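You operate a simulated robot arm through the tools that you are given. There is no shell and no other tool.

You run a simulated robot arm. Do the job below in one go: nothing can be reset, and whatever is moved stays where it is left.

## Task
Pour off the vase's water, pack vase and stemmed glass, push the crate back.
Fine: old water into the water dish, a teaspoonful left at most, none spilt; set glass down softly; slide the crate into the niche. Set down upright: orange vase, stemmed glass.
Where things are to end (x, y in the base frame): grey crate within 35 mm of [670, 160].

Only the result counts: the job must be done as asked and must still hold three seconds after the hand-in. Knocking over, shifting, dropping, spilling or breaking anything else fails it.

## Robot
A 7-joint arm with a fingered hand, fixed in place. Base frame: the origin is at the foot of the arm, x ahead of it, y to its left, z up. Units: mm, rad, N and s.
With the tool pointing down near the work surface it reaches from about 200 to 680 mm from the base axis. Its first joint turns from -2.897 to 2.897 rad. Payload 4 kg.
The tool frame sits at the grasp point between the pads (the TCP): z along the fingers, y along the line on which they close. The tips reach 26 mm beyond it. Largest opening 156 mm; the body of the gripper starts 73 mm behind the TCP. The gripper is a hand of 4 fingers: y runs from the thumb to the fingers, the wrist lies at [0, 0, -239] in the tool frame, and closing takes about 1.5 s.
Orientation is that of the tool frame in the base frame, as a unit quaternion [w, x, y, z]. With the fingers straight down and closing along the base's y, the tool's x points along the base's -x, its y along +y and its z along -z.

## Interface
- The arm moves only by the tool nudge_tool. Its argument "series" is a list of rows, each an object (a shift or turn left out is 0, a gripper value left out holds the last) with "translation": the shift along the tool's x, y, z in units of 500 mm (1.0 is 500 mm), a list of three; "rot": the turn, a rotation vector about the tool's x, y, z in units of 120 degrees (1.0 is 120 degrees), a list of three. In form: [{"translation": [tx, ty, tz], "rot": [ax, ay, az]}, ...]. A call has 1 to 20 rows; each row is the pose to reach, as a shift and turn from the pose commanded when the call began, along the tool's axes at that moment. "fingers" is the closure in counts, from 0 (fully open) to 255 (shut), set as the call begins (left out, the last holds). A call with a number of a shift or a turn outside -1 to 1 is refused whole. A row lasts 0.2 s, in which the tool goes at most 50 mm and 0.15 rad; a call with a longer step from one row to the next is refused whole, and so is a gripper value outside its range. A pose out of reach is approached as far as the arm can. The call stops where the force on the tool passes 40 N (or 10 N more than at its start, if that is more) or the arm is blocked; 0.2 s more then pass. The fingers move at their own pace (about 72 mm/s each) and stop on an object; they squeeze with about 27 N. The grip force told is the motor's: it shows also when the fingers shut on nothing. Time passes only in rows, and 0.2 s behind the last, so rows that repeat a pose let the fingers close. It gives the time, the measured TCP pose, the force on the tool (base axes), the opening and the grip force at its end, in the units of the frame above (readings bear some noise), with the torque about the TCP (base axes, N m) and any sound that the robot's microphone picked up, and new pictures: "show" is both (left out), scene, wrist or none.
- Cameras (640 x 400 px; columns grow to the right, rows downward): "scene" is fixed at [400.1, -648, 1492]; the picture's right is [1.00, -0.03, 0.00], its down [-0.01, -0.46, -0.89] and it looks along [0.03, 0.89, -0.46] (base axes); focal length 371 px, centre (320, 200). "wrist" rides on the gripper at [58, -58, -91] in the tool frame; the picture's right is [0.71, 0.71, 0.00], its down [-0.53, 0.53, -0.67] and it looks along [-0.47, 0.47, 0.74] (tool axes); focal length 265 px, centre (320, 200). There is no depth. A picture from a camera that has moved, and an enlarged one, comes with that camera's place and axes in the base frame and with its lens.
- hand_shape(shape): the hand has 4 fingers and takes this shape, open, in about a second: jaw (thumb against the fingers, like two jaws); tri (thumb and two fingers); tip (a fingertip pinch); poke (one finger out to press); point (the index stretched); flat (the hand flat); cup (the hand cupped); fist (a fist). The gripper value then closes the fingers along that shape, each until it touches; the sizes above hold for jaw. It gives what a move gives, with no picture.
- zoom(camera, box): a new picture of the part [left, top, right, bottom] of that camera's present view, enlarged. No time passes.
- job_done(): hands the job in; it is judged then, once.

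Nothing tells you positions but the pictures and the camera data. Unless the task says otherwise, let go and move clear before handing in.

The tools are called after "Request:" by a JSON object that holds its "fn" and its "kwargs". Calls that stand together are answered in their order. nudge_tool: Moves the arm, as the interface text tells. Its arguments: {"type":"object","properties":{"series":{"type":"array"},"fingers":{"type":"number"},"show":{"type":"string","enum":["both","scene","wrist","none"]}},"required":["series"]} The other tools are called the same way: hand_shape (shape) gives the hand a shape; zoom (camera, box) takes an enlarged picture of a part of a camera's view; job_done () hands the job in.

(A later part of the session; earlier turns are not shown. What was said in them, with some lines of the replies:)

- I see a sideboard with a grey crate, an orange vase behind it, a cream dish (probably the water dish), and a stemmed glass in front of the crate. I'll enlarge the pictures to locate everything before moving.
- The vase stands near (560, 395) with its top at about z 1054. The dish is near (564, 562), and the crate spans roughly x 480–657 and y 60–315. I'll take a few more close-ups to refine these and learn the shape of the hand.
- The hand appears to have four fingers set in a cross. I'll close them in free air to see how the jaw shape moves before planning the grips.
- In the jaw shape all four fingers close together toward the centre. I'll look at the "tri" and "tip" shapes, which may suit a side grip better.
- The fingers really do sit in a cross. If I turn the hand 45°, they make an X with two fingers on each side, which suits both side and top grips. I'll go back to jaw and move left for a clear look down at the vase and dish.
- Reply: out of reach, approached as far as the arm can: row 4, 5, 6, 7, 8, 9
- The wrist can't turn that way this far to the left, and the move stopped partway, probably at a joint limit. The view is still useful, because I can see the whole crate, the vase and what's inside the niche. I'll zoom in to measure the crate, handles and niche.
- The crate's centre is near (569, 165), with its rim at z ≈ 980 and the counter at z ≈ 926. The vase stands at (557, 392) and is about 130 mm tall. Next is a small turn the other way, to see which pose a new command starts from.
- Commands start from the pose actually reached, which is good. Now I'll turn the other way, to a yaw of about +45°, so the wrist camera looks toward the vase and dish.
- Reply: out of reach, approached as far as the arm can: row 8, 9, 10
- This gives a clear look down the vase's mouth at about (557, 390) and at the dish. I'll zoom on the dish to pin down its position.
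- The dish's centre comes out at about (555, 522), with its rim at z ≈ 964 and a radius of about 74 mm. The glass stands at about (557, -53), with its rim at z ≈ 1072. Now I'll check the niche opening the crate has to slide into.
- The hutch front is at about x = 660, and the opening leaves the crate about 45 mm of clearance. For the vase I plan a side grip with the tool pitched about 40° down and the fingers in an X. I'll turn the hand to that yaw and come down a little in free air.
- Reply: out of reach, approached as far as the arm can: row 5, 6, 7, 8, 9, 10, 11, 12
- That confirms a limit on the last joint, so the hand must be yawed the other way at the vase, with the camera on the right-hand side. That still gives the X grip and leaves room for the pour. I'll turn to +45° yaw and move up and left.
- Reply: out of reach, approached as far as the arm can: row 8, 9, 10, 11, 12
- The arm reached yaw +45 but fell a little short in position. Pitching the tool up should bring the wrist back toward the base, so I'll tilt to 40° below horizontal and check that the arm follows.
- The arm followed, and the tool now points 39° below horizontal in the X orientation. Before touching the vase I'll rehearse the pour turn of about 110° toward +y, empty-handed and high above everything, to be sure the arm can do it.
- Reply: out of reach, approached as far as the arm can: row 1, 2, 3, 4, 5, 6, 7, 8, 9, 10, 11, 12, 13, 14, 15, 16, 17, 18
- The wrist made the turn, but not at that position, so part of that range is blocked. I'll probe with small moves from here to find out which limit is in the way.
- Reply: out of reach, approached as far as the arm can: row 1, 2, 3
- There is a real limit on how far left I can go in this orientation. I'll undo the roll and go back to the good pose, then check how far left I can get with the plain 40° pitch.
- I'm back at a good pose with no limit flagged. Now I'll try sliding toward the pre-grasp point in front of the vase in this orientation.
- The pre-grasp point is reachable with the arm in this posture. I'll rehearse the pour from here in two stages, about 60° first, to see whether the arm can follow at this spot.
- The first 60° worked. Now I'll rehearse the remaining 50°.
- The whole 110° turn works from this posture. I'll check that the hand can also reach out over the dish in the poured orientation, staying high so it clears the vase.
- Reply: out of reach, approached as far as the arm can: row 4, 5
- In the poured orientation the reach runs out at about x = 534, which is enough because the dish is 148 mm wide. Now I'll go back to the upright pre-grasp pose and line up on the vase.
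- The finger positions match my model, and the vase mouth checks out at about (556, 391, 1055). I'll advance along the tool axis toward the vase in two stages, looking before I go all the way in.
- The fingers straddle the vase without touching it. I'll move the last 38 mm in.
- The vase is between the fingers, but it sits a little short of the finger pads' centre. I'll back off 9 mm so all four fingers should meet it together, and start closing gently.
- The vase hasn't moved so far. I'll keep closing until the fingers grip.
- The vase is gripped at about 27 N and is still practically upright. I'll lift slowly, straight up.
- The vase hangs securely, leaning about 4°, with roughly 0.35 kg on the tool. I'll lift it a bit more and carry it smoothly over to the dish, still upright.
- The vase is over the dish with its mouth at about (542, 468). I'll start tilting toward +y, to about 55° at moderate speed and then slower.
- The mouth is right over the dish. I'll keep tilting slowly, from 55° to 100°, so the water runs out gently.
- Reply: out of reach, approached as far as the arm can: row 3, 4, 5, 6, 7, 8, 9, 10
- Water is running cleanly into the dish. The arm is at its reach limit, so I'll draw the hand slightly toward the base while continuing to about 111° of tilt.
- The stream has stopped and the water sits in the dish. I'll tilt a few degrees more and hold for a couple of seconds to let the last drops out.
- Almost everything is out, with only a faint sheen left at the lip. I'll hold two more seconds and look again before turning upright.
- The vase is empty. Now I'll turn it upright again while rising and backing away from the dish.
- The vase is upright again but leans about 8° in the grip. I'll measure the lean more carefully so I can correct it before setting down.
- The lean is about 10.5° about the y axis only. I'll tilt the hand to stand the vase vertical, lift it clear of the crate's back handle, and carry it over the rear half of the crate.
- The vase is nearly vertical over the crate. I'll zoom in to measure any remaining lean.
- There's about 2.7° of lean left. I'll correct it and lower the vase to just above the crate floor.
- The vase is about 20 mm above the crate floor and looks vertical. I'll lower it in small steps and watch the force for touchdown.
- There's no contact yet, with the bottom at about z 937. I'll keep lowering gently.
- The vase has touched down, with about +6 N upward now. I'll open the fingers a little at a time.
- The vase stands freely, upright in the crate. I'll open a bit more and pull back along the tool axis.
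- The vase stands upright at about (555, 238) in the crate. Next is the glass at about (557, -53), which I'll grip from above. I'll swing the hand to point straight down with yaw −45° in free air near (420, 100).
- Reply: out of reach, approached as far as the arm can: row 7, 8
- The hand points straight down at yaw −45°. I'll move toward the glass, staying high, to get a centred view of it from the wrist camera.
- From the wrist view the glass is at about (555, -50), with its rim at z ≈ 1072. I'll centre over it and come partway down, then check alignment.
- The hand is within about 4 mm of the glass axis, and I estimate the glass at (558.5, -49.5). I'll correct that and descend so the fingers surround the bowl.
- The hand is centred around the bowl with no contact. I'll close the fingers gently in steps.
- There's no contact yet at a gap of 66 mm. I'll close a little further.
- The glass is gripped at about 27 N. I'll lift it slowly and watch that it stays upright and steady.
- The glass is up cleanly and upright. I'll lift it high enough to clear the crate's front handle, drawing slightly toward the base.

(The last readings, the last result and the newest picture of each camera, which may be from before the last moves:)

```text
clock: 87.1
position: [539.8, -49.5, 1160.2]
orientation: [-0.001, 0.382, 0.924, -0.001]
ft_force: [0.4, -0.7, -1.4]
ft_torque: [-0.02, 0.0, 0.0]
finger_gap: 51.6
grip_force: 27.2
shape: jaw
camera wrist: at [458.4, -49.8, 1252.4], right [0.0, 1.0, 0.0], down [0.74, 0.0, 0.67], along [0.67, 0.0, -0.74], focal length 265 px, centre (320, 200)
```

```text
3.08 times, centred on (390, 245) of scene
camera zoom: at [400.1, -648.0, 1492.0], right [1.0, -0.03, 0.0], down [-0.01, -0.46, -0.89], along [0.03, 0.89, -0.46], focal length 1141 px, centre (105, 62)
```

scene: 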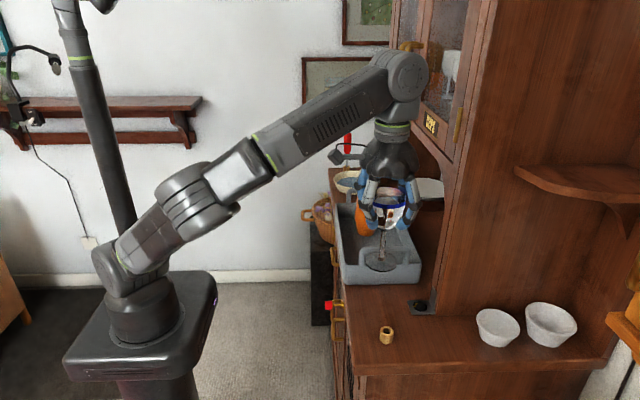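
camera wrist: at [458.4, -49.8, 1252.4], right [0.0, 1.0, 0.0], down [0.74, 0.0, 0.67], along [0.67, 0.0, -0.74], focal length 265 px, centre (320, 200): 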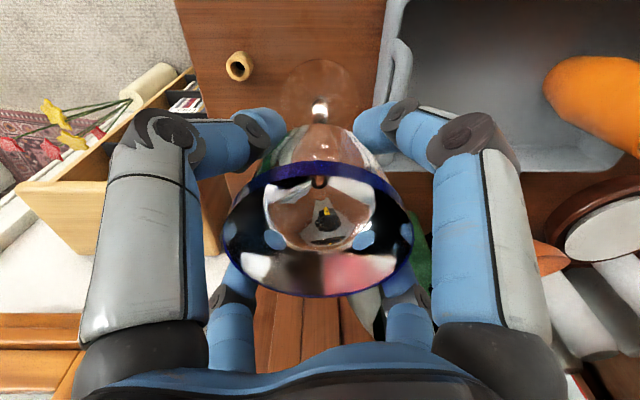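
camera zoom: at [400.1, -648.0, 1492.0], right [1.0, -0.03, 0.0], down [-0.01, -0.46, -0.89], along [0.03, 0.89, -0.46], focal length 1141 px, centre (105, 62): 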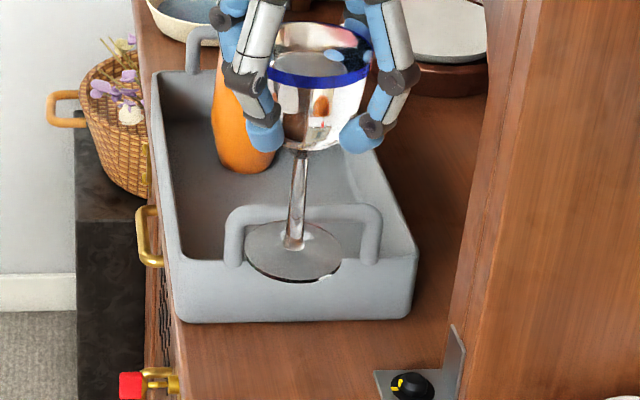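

The foot is at about z 1042 and the handle top about 1028. I'll rise another 10 mm, carry the glass over the handle into the front half of the crate, and start down.

Request:
{"fn": "nudge_tool", "kwargs": {"series": [{"translation": [0, 0, -0.01]}, {"translation": [0.004, 0.004, -0.02]}, {"translation": [0.016, 0.018, -0.02]}, {"translation": [0.036, 0.039, -0.02]}, {"translation": [0.06, 0.065, -0.02]}, {"translation": [0.085, 0.092, -0.02]}, {"translation": [0.11, 0.119, -0.02]}, {"translation": [0.133, 0.144, -0.02]}, {"translation": [0.15, 0.1625, -0.02]}, {"translation": [0.1558, 0.1688, -0.02]}, {"translation": [0.16, 0.18, -0.01]}, {"translation": [0.168, 0.196, 0.01]}, {"translation": [0.177, 0.212, 0.035]}, {"translation": [0.185, 0.226, 0.06]}, {"translation": [0.1885, 0.232, 0.076]}, {"translation": [0.1898, 0.2338, 0.0828]}, {"translation": [0.1898, 0.2338, 0.0828]}], "show": "both"}}

Request:
{"fn": "zoom", "kwargs": {"camera": "scene", "box": [330, 150, 440, 300]}}

Request:
{"fn": "zoom", "kwargs": {"camera": "wrist", "box": [180, 0, 500, 220]}}

```text
clock: 90.7
position: [555.2, 99.6, 1119.5]
orientation: [0.0, 0.382, 0.924, -0.001]
ft_force: [-0.2, -0.1, -1.2]
ft_torque: [-0.03, 0.04, -0.02]
finger_gap: 51.7
grip_force: 27.2
shape: jaw
camera wrist: at [473.8, 100.6, 1210.9], right [0.0, 1.0, 0.0], down [0.74, 0.0, 0.67], along [0.67, 0.0, -0.74], focal length 265 px, centre (320, 200)
```

scene: 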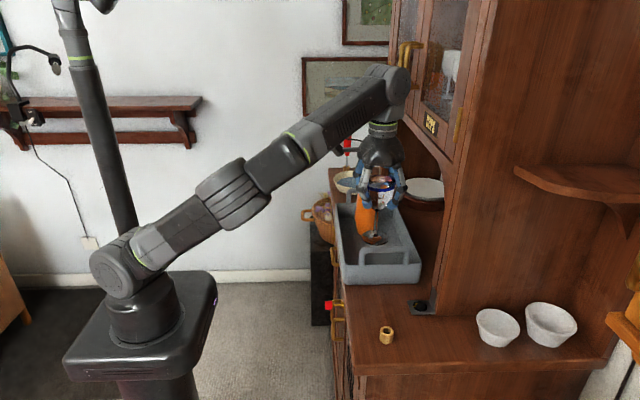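
wrist: 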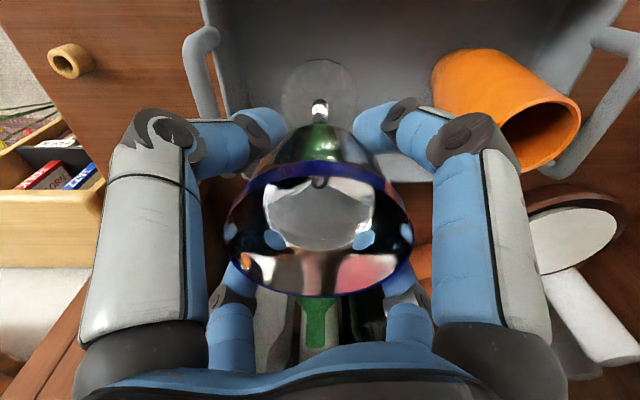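

```text
2.67 times, centred on (385, 225) of scene
camera zoom: at [400.1, -648.0, 1492.0], right [1.0, -0.03, 0.0], down [-0.01, -0.46, -0.89], along [0.03, 0.89, -0.46], focal length 989 px, centre (147, 133)
```

zoom: 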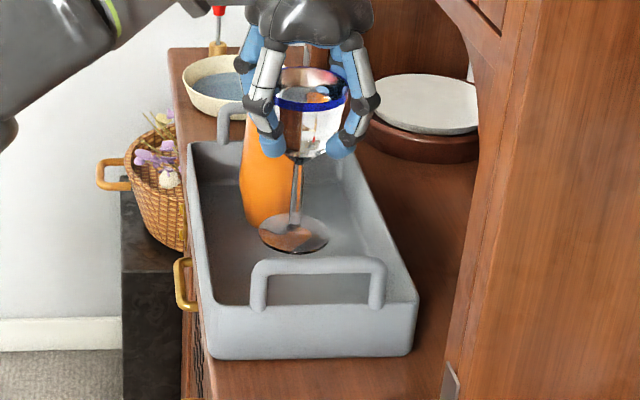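

```text
1.82 times, centred on (340, 110) of wrist
camera zoom: at [473.8, 100.6, 1210.9], right [0.0, 1.0, 0.0], down [0.74, 0.0, 0.67], along [0.67, 0.0, -0.74], focal length 483 px, centre (284, 364)
```

zoom: 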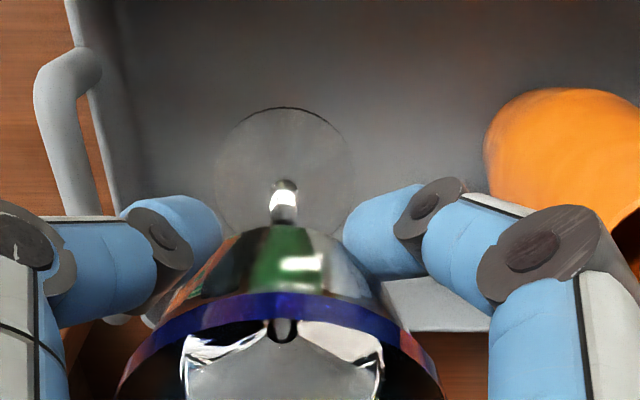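

The glass is inside the crate outline and clear of the vase. I'll lower it to about 10 mm above the floor, and then creep.

Request:
{"fn": "nudge_tool", "kwargs": {"series": [{"translation": [0, 0, 0.006]}, {"translation": [0, 0, 0.02]}, {"translation": [0, 0, 0.04]}, {"translation": [0, 0, 0.06]}, {"translation": [0, 0, 0.08]}, {"translation": [0, 0, 0.098]}, {"translation": [0, 0, 0.108]}, {"translation": [0, 0, 0.114]}, {"translation": [0, 0, 0.116]}, {"translation": [0, 0, 0.116]}], "show": "scene"}}

Request:
{"fn": "zoom", "kwargs": {"camera": "scene", "box": [340, 180, 420, 290]}}

```text
clock: 92.9
position: [554.9, 99.5, 1060.4]
orientation: [0.0, 0.381, 0.924, 0.0]
ft_force: [-0.7, 0.4, -2.1]
ft_torque: [0.02, 0.01, 0.0]
finger_gap: 51.6
grip_force: 27.1
shape: jaw
```

scene: 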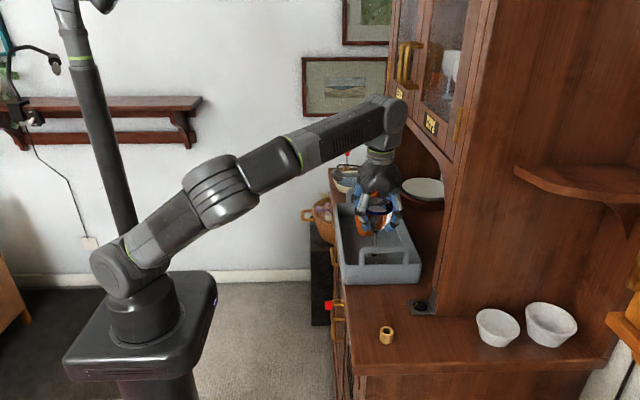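

```text
3.64 times, centred on (380, 235) of scene
camera zoom: at [400.1, -648.0, 1492.0], right [1.0, -0.03, 0.0], down [-0.01, -0.46, -0.89], along [0.03, 0.89, -0.46], focal length 1348 px, centre (102, 73)
```

zoom: 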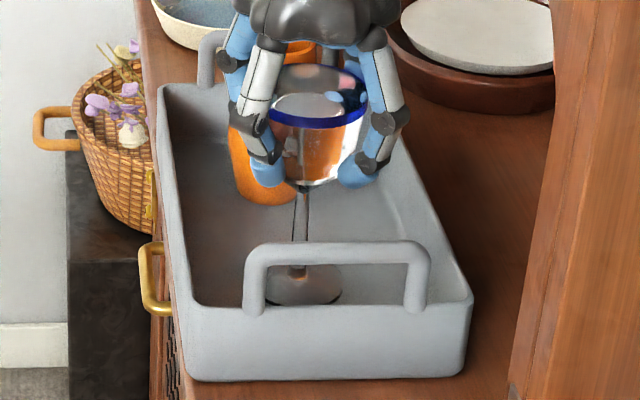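

About 10 mm remain. I'll creep down 1 mm per step and check the force.

Request:
{"fn": "nudge_tool", "kwargs": {"series": [{"translation": [0, 0, 0.002]}, {"translation": [0, 0, 0.005]}, {"translation": [0, 0, 0.008]}, {"translation": [0, 0, 0.011]}, {"translation": [0, 0, 0.013]}, {"translation": [0, 0, 0.014]}], "show": "none"}}

Request:
{"fn": "nudge_tool", "kwargs": {"series": [{"translation": [0, 0, 0.001]}, {"translation": [0, 0, 0.002]}, {"translation": [0, 0, 0.003]}], "show": "none"}}

```text
clock: 94.3
position: [554.6, 99.6, 1053.2]
orientation: [0.0, 0.382, 0.924, -0.001]
ft_force: [0.2, 0.5, -1.5]
ft_torque: [0.02, 0.02, 0.02]
finger_gap: 51.9
grip_force: 27.3
shape: jaw
```

```text
clock: 95.1
position: [553.7, 100.8, 1052.9]
orientation: [0.001, 0.381, 0.924, 0.0]
ft_force: [0.6, -0.3, -1.0]
ft_torque: [0.0, 0.04, -0.02]
finger_gap: 51.6
grip_force: 27.1
shape: jaw
```

Request:
{"fn": "nudge_tool", "kwargs": {"series": [{"translation": [0, 0, 0.001]}, {"translation": [0, 0, 0.002]}, {"translation": [0, 0, 0.002]}], "show": "none"}}

Request:
{"fn": "zoom", "kwargs": {"camera": "scene", "box": [360, 220, 410, 270]}}

```text
clock: 95.9
position: [554.2, 101.8, 1051.7]
orientation: [0.0, 0.381, 0.924, 0.0]
ft_force: [0.0, -0.2, -2.4]
ft_torque: [0.01, 0.01, 0.01]
finger_gap: 51.8
grip_force: 26.7
shape: jaw
```

```text
8.00 times, centred on (385, 245) of scene
camera zoom: at [400.1, -648.0, 1492.0], right [1.0, -0.03, 0.0], down [-0.01, -0.46, -0.89], along [0.03, 0.89, -0.46], focal length 2966 px, centre (-200, -160)
```

zoom: 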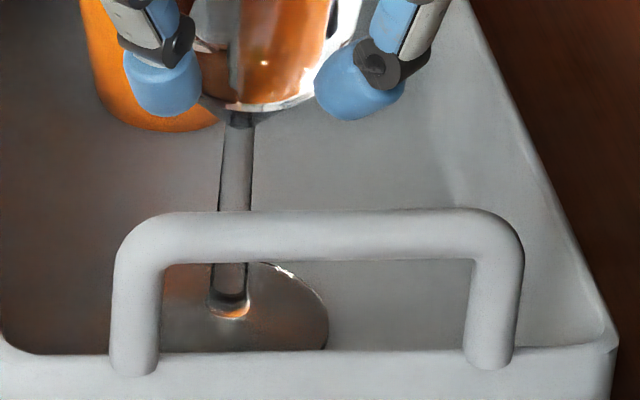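

There's no contact yet. I'll continue in 1 mm steps.

Request:
{"fn": "nudge_tool", "kwargs": {"series": [{"translation": [0, 0, 0.001]}, {"translation": [0, 0, 0.002]}, {"translation": [0, 0, 0.002]}], "show": "none"}}

Request:
{"fn": "nudge_tool", "kwargs": {"series": [{"translation": [0, 0, 0.001]}, {"translation": [0, 0, 0.002]}, {"translation": [0, 0, 0.002]}], "show": "none"}}

```text
clock: 96.7
position: [555.5, 101.2, 1050.7]
orientation: [-0.001, 0.381, 0.925, -0.001]
ft_force: [0.1, 0.0, -2.1]
ft_torque: [0.04, 0.01, -0.02]
finger_gap: 51.5
grip_force: 27.1
shape: jaw
```

```text
clock: 97.5
position: [554.6, 101.0, 1049.2]
orientation: [0.001, 0.382, 0.924, -0.001]
ft_force: [0.9, 0.4, 6.0]
ft_torque: [-0.01, 0.06, 0.0]
finger_gap: 51.7
grip_force: 26.7
shape: jaw
```

The glass has touched down softly, with about +6 N. Now I'll open the fingers gradually.

Request:
{"fn": "nudge_tool", "kwargs": {"series": [{"translation": [0, 0, -0.001]}, {"translation": [0, 0, -0.001]}], "show": "none"}}

Request:
{"fn": "nudge_tool", "kwargs": {"series": [{"translation": [0, 0, 0]}, {"translation": [0, 0, 0]}, {"translation": [0, 0, 0]}], "fingers": 150, "show": "none"}}

Request:
{"fn": "nudge_tool", "kwargs": {"series": [{"translation": [0, 0, 0]}, {"translation": [0, 0, 0]}, {"translation": [0, 0, 0]}, {"translation": [0, 0, 0]}], "fingers": 75, "show": "both"}}

Request:
{"fn": "zoom", "kwargs": {"camera": "scene", "box": [340, 180, 420, 290]}}

```text
clock: 98.1
position: [554.9, 100.2, 1050.3]
orientation: [0.0, 0.382, 0.924, 0.0]
ft_force: [-0.5, 1.3, 2.0]
ft_torque: [0.01, 0.03, 0.0]
finger_gap: 52.0
grip_force: 26.7
shape: jaw
```

```text
clock: 98.9
position: [556.2, 99.6, 1050.3]
orientation: [0.0, 0.382, 0.924, -0.001]
ft_force: [0.0, -0.4, 0.5]
ft_torque: [-0.03, 0.0, 0.01]
finger_gap: 63.8
grip_force: 0.0
shape: jaw
```

```text
clock: 99.9
position: [555.4, 99.3, 1049.9]
orientation: [0.0, 0.381, 0.924, -0.001]
ft_force: [-0.2, -0.8, 0.6]
ft_torque: [0.01, 0.05, -0.01]
finger_gap: 109.8
grip_force: 0.0
shape: jaw
camera wrist: at [474.4, 100.6, 1142.2], right [0.0, 1.0, 0.0], down [0.74, 0.0, 0.67], along [0.67, 0.0, -0.74], focal length 265 px, centre (320, 200)
```

scene: 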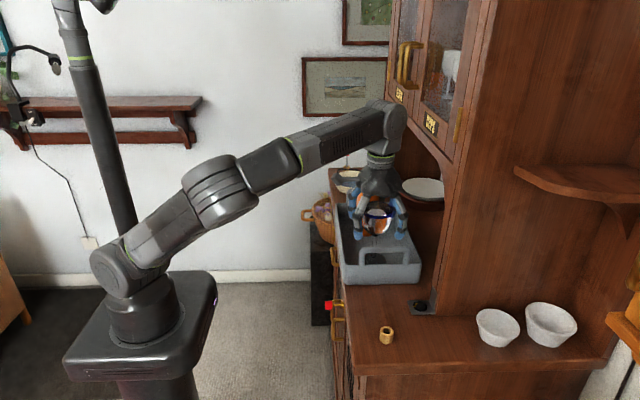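
wrist: 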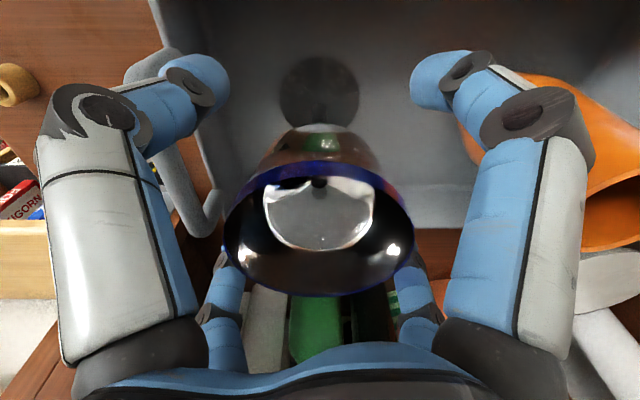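

```text
3.64 times, centred on (380, 235) of scene
camera zoom: at [400.1, -648.0, 1492.0], right [1.0, -0.03, 0.0], down [-0.01, -0.46, -0.89], along [0.03, 0.89, -0.46], focal length 1348 px, centre (102, 73)
```

zoom: 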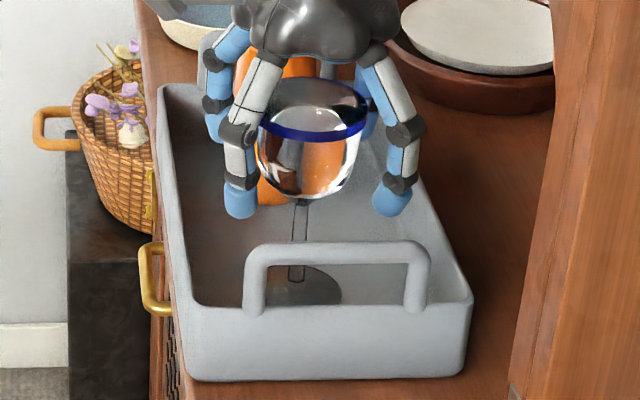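

The glass stands on its own in the crate. I'll rise straight up and back off toward the base.

Request:
{"fn": "nudge_tool", "kwargs": {"series": [{"translation": [0, 0, -0.006]}, {"translation": [0, 0, -0.025]}, {"translation": [0, 0, -0.06]}, {"translation": [0, 0, -0.1]}, {"translation": [0, 0, -0.14]}, {"translation": [0, 0, -0.18]}, {"translation": [0, 0, -0.2]}, {"translation": [0.02, -0.02, -0.2]}, {"translation": [0.06, -0.06, -0.2]}, {"translation": [0.11, -0.11, -0.2]}, {"translation": [0.15, -0.15, -0.2]}, {"translation": [0.184, -0.184, -0.2]}, {"translation": [0.184, -0.184, -0.2]}], "show": "both"}}

Request:
{"fn": "zoom", "kwargs": {"camera": "scene", "box": [330, 150, 450, 310]}}

Request:
{"fn": "zoom", "kwargs": {"camera": "wrist", "box": [160, 20, 480, 240]}}

```text
clock: 102.7
position: [425.3, 101.5, 1150.9]
orientation: [0.0, 0.382, 0.924, -0.001]
ft_force: [0.2, -0.5, -0.6]
ft_torque: [0.03, 0.0, 0.04]
finger_gap: 109.7
grip_force: 0.1
shape: jaw
camera wrist: at [343.3, 101.6, 1241.9], right [0.0, 1.0, 0.0], down [0.74, 0.0, 0.67], along [0.67, 0.0, -0.74], focal length 265 px, centre (320, 200)
```

scene: 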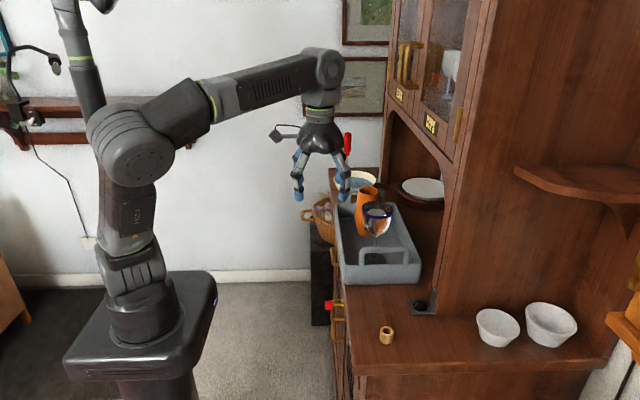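
wrist: 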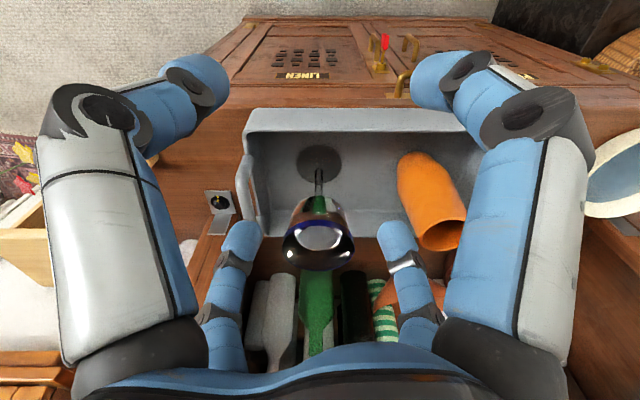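

```text
2.50 times, centred on (390, 230) of scene
camera zoom: at [400.1, -648.0, 1492.0], right [1.0, -0.03, 0.0], down [-0.01, -0.46, -0.89], along [0.03, 0.89, -0.46], focal length 927 px, centre (145, 125)
```

zoom: 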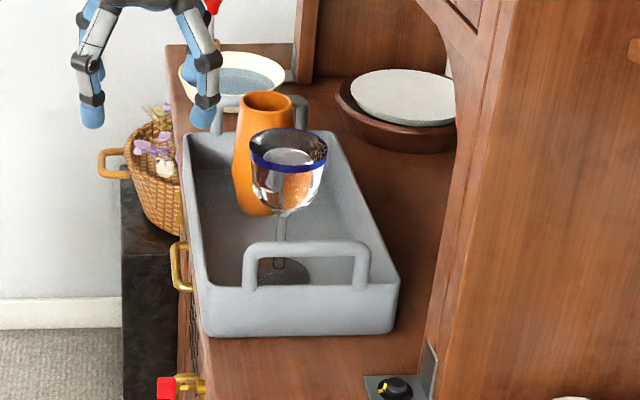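

```text
1.82 times, centred on (320, 130) of wrist
camera zoom: at [343.3, 101.6, 1241.9], right [0.0, 1.0, 0.0], down [0.74, 0.0, 0.67], along [0.67, 0.0, -0.74], focal length 483 px, centre (320, 327)
```

zoom: 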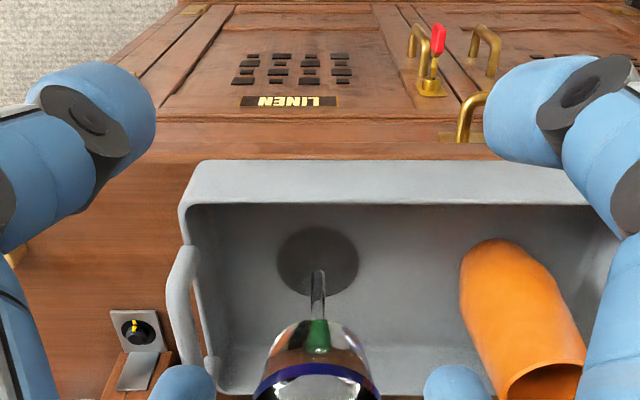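

Both items stand upright in the crate, and the crate hasn't moved (near wall at x ≈ 482, centre ≈ (569, 165)). Next I'll bring the open hand down outside the near wall at y ≈ 165, to push with two fingers spread apart.

Request:
{"fn": "nudge_tool", "kwargs": {"series": [{"translation": [0.03, 0.013, 0.0]}, {"translation": [0.075, 0.032, 0.02]}, {"translation": [0.11, 0.048, 0.07]}, {"translation": [0.125, 0.0542, 0.13]}, {"translation": [0.125, 0.0542, 0.19]}, {"translation": [0.125, 0.0542, 0.25]}, {"translation": [0.125, 0.0542, 0.305]}, {"translation": [0.125, 0.0542, 0.345]}, {"translation": [0.125, 0.0542, 0.368]}, {"translation": [0.125, 0.0542, 0.376]}, {"translation": [0.125, 0.0542, 0.376]}], "show": "both"}}

Request:
{"fn": "zoom", "kwargs": {"camera": "scene", "box": [290, 170, 450, 310]}}

Request:
{"fn": "zoom", "kwargs": {"camera": "wrist", "box": [140, 0, 500, 240]}}

```text
clock: 105.1
position: [400.8, 162.7, 963.4]
orientation: [-0.001, 0.382, 0.924, -0.001]
ft_force: [0.6, 0.3, -0.3]
ft_torque: [-0.01, 0.02, 0.02]
finger_gap: 109.7
grip_force: 0.0
shape: jaw
camera wrist: at [319.2, 162.8, 1055.3], right [0.0, 1.0, 0.0], down [0.74, 0.0, 0.67], along [0.67, 0.0, -0.74], focal length 265 px, centre (320, 200)
```

scene: 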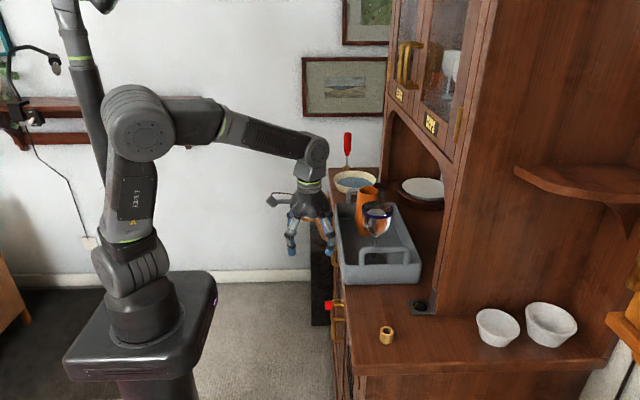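
wrist: 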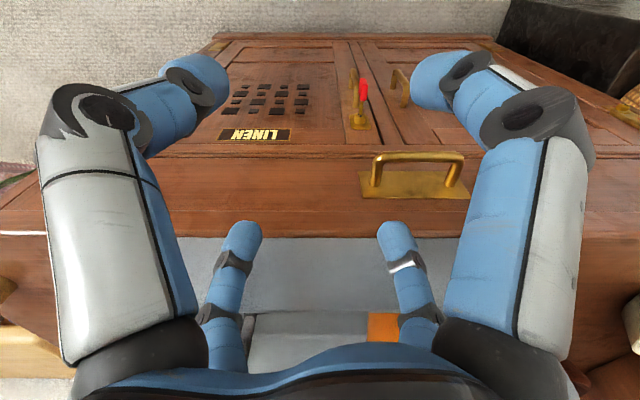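

```text
2.86 times, centred on (370, 240) of scene
camera zoom: at [400.1, -648.0, 1492.0], right [1.0, -0.03, 0.0], down [-0.01, -0.46, -0.89], along [0.03, 0.89, -0.46], focal length 1059 px, centre (177, 86)
```

zoom: 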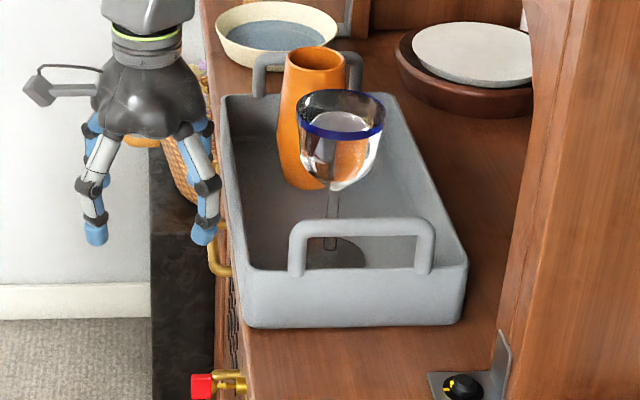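

```text
1.67 times, centred on (320, 120) of wrist
camera zoom: at [319.2, 162.8, 1055.3], right [0.0, 1.0, 0.0], down [0.74, 0.0, 0.67], along [0.67, 0.0, -0.74], focal length 442 px, centre (320, 333)
```

zoom: 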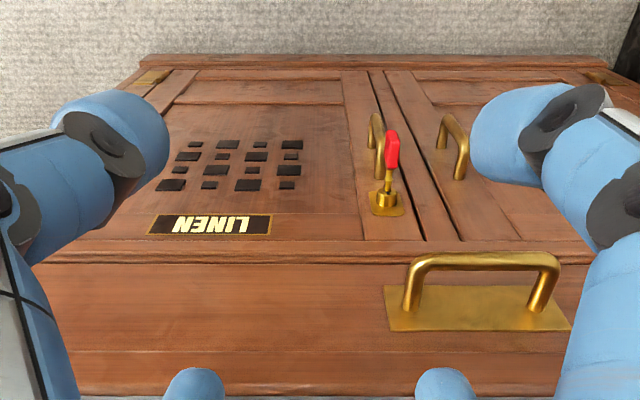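

The hand is in position. I'll approach the wall slowly and feel for contact.

Request:
{"fn": "nudge_tool", "kwargs": {"series": [{"translation": [-0.0071, 0.0071, 0]}, {"translation": [-0.0141, 0.0141, 0]}, {"translation": [-0.0212, 0.0212, 0]}, {"translation": [-0.024, 0.024, 0]}, {"translation": [-0.0269, 0.0269, 0]}], "show": "none"}}

Request:
{"fn": "nudge_tool", "kwargs": {"series": [{"translation": [-0.0028, 0.0028, 0]}, {"translation": [-0.0057, 0.0057, 0]}, {"translation": [-0.0085, 0.0085, 0]}], "show": "scene"}}

Request:
{"fn": "zoom", "kwargs": {"camera": "scene", "box": [300, 190, 420, 300]}}

```text
clock: 106.3
position: [417.9, 163.6, 961.0]
orientation: [0.0, 0.382, 0.924, -0.001]
ft_force: [-3.8, -0.5, 1.0]
ft_torque: [0.04, -0.08, 0.02]
finger_gap: 109.6
grip_force: 0.2
shape: jaw
```

```text
clock: 107.1
position: [425.4, 162.6, 961.5]
orientation: [0.0, 0.382, 0.924, -0.001]
ft_force: [-2.7, 0.0, 0.5]
ft_torque: [0.05, -0.07, 0.01]
finger_gap: 109.5
grip_force: 0.1
shape: jaw
```

scene: 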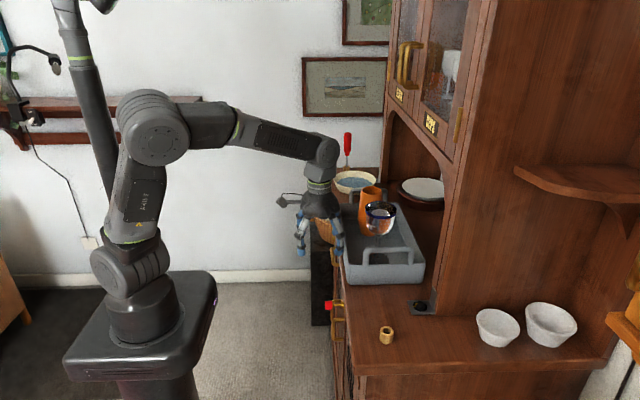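

```text
3.64 times, centred on (360, 245) of scene
camera zoom: at [400.1, -648.0, 1492.0], right [1.0, -0.03, 0.0], down [-0.01, -0.46, -0.89], along [0.03, 0.89, -0.46], focal length 1348 px, centre (174, 36)
```

zoom: 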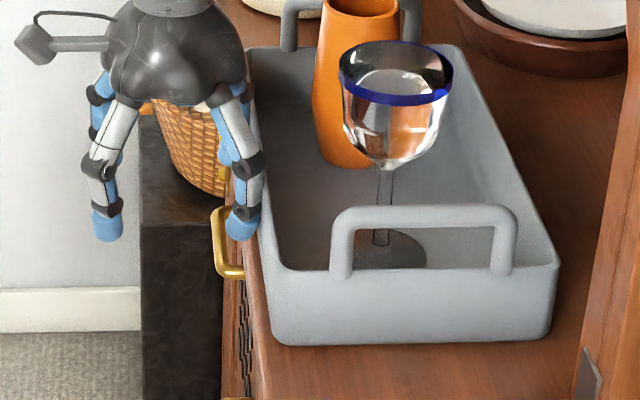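

The crate is already sliding with about 3 N of push, and has moved some 9 mm. I'll continue at a gentle 20 mm/s, with soft starts and stops.

Request:
{"fn": "nudge_tool", "kwargs": {"series": [{"translation": [-0.0021, 0.0021, 0]}, {"translation": [-0.0057, 0.0057, 0]}, {"translation": [-0.0106, 0.0106, 0]}, {"translation": [-0.0163, 0.0163, 0]}, {"translation": [-0.0219, 0.0219, 0]}, {"translation": [-0.0276, 0.0276, 0]}, {"translation": [-0.0332, 0.0332, 0]}, {"translation": [-0.0389, 0.0389, 0]}, {"translation": [-0.0445, 0.0445, 0]}, {"translation": [-0.0502, 0.0502, 0]}, {"translation": [-0.0559, 0.0559, 0]}, {"translation": [-0.0615, 0.0615, 0]}, {"translation": [-0.0672, 0.0672, 0]}, {"translation": [-0.0721, 0.0721, 0]}, {"translation": [-0.0764, 0.0764, 0]}, {"translation": [-0.0799, 0.0799, 0]}, {"translation": [-0.082, 0.082, 0]}, {"translation": [-0.0834, 0.0834, 0]}, {"translation": [-0.0841, 0.0841, 0]}], "show": "both"}}

Request:
{"fn": "zoom", "kwargs": {"camera": "scene", "box": [320, 170, 460, 310]}}

```text
clock: 111.1
position: [484.2, 162.3, 961.8]
orientation: [0.001, 0.382, 0.924, 0.0]
ft_force: [-3.7, 0.0, 0.7]
ft_torque: [0.02, -0.14, -0.03]
finger_gap: 109.6
grip_force: 0.1
shape: jaw
camera wrist: at [402.8, 163.4, 1054.0], right [0.0, 1.0, 0.0], down [0.74, 0.0, 0.67], along [0.67, 0.0, -0.74], focal length 265 px, centre (320, 200)
```

scene: 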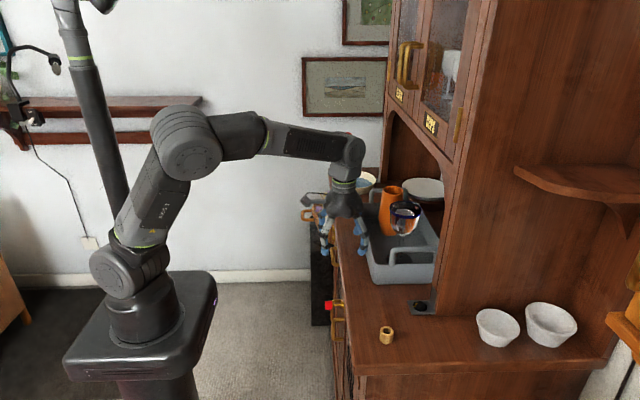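
wrist: 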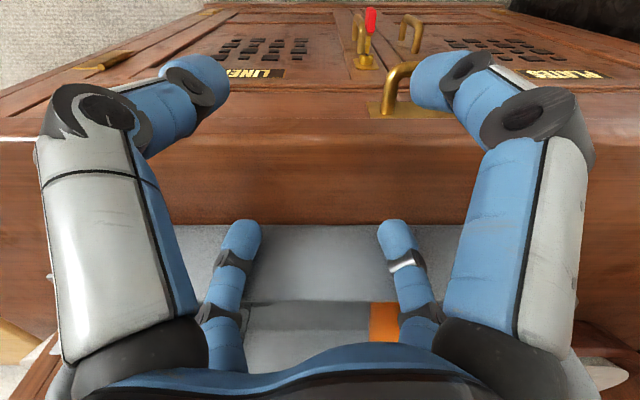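

```text
2.86 times, centred on (390, 240) of scene
camera zoom: at [400.1, -648.0, 1492.0], right [1.0, -0.03, 0.0], down [-0.01, -0.46, -0.89], along [0.03, 0.89, -0.46], focal length 1059 px, centre (120, 86)
```

zoom: 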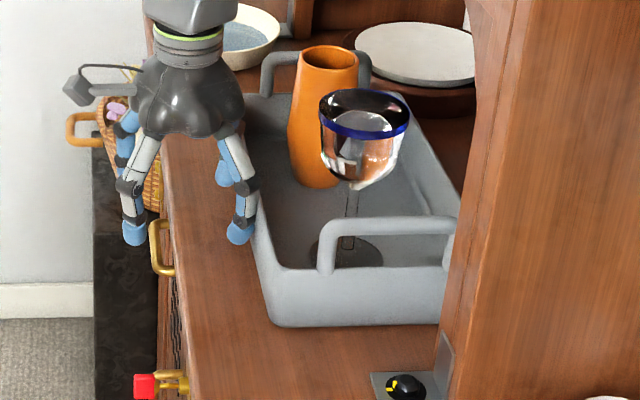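

The crate has moved about 67 mm, with the vase and glass both steady, so its centre is near x = 636. About 32 mm to go.

Request:
{"fn": "nudge_tool", "kwargs": {"series": [{"translation": [-0.0021, 0.0021, 0]}, {"translation": [-0.0057, 0.0057, 0]}, {"translation": [-0.0106, 0.0106, 0]}, {"translation": [-0.0163, 0.0163, 0]}, {"translation": [-0.0219, 0.0219, 0]}, {"translation": [-0.0276, 0.0276, 0]}, {"translation": [-0.0332, 0.0332, 0]}, {"translation": [-0.0375, 0.0375, 0]}, {"translation": [-0.041, 0.041, 0]}, {"translation": [-0.0431, 0.0431, 0]}, {"translation": [-0.0445, 0.0445, 0]}, {"translation": [-0.0452, 0.0452, 0]}, {"translation": [-0.0452, 0.0452, 0]}], "show": "both"}}

Request:
{"fn": "zoom", "kwargs": {"camera": "scene", "box": [340, 170, 460, 310]}}

```text
clock: 113.9
position: [515.6, 163.4, 961.6]
orientation: [0.0, 0.382, 0.924, -0.002]
ft_force: [-3.1, -0.3, 0.9]
ft_torque: [-0.04, -0.11, -0.02]
finger_gap: 109.1
grip_force: 0.1
shape: jaw
camera wrist: at [434.0, 163.9, 1053.6], right [0.0, 1.0, 0.0], down [0.74, 0.0, 0.67], along [0.67, 0.0, -0.74], focal length 265 px, centre (320, 200)
```

scene: 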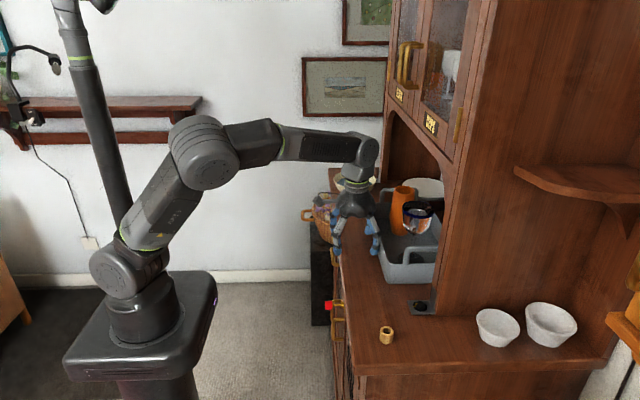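
wrist: 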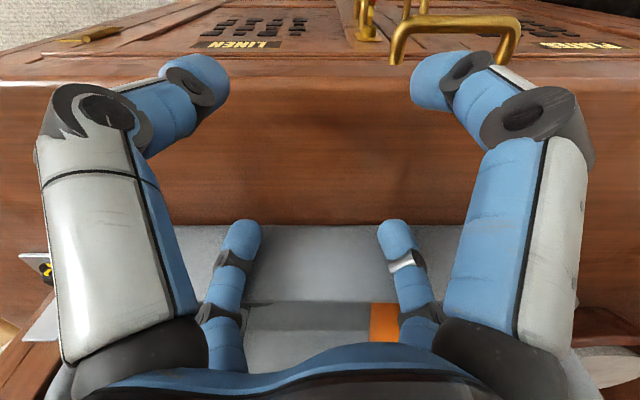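

```text
2.86 times, centred on (400, 240) of scene
camera zoom: at [400.1, -648.0, 1492.0], right [1.0, -0.03, 0.0], down [-0.01, -0.46, -0.89], along [0.03, 0.89, -0.46], focal length 1059 px, centre (91, 86)
```

zoom: 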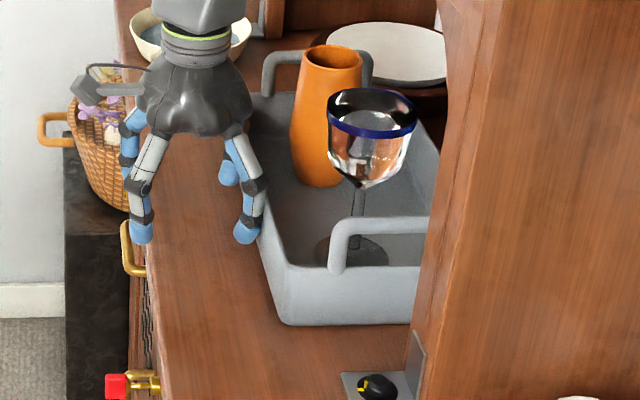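

The crate's centre is now at about (666, 165). I'll back the hand off gently and rise clear.

Request:
{"fn": "nudge_tool", "kwargs": {"series": [{"translation": [0.005, -0.005, 0]}, {"translation": [0.02, -0.02, 0]}, {"translation": [0.05, -0.05, 0]}, {"translation": [0.09, -0.09, 0]}, {"translation": [0.13, -0.13, 0]}, {"translation": [0.16, -0.16, -0.02]}, {"translation": [0.17, -0.17, -0.07]}, {"translation": [0.17, -0.17, -0.14]}, {"translation": [0.17, -0.17, -0.21]}, {"translation": [0.17, -0.17, -0.28]}, {"translation": [0.17, -0.17, -0.33]}, {"translation": [0.17, -0.17, -0.36]}, {"translation": [0.17, -0.17, -0.36]}], "show": "both"}}

Request:
{"fn": "zoom", "kwargs": {"camera": "scene", "box": [330, 150, 460, 310]}}

Request:
{"fn": "zoom", "kwargs": {"camera": "wrist", "box": [140, 80, 500, 320]}}

```text
clock: 116.7
position: [396.5, 160.5, 1142.9]
orientation: [-0.001, 0.382, 0.924, 0.0]
ft_force: [0.3, 0.5, -0.4]
ft_torque: [0.01, -0.05, 0.0]
finger_gap: 109.8
grip_force: 0.1
shape: jaw
camera wrist: at [316.1, 161.0, 1234.3], right [0.0, 1.0, 0.0], down [0.74, 0.0, 0.67], along [0.67, 0.0, -0.74], focal length 265 px, centre (320, 200)
```

scene: 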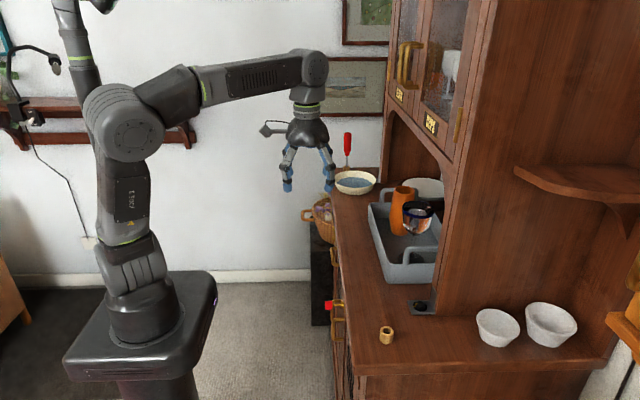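
wrist: 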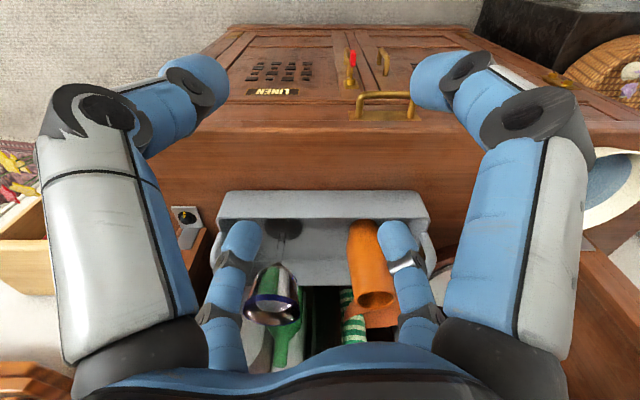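

```text
2.50 times, centred on (395, 230) of scene
camera zoom: at [400.1, -648.0, 1492.0], right [1.0, -0.03, 0.0], down [-0.01, -0.46, -0.89], along [0.03, 0.89, -0.46], focal length 927 px, centre (132, 125)
```

zoom: 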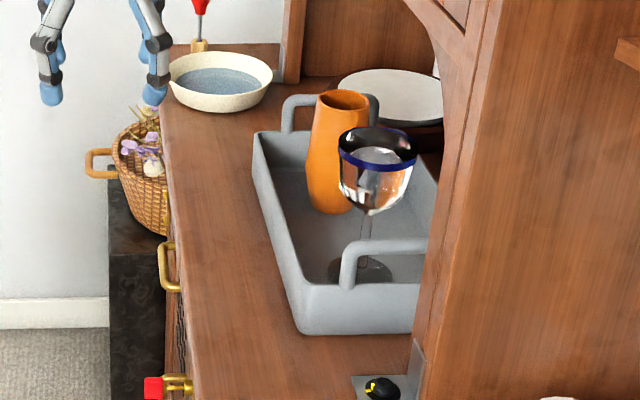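

```text
1.67 times, centred on (320, 200) of wrist
camera zoom: at [316.1, 161.0, 1234.3], right [0.0, 1.0, 0.0], down [0.74, 0.0, 0.67], along [0.67, 0.0, -0.74], focal length 442 px, centre (320, 200)
```

zoom: 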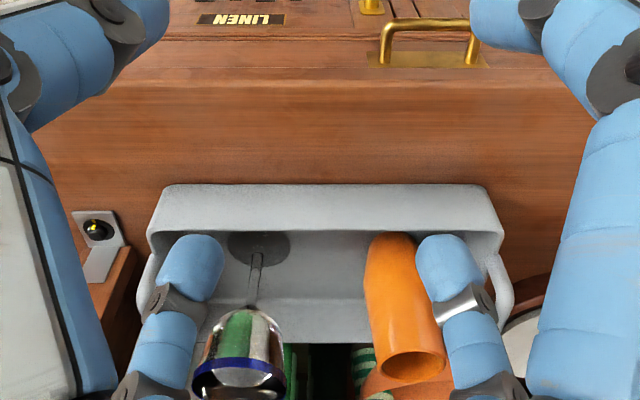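

Everything looks finished. The water is in the dish and the empty vase and the glass stand upright in the crate. The crate is in the niche at about (667, 165) and the hand is clear, so I'm handing the job in.

Request:
{"fn": "job_done", "kwargs": {}}

```text
The job is handed in.
```

I've handed the job in and every step looks done, but it's judged after hand-in and I haven't seen the result. The positions below are read from the camera pictures, so they are good to a few millimetres.

- **Water:** I poured the vase's water into the dish, tilting past 115° and holding for several seconds. The vase looked empty afterwards, and I saw nothing spilt.
- **Vase:** It stands upright in the rear half of the crate.
- **Glass:** I lowered it in 1 mm steps until it touched the crate floor. It stands upright in the front half.
- **Crate:** It slid about 98 mm into the niche. Its centre is at about (667, 165), within the 35 mm allowed around (670, 160).
- **Everything else:** I saw nothing else knocked over or shifted. The hand is open and clear of the crate.
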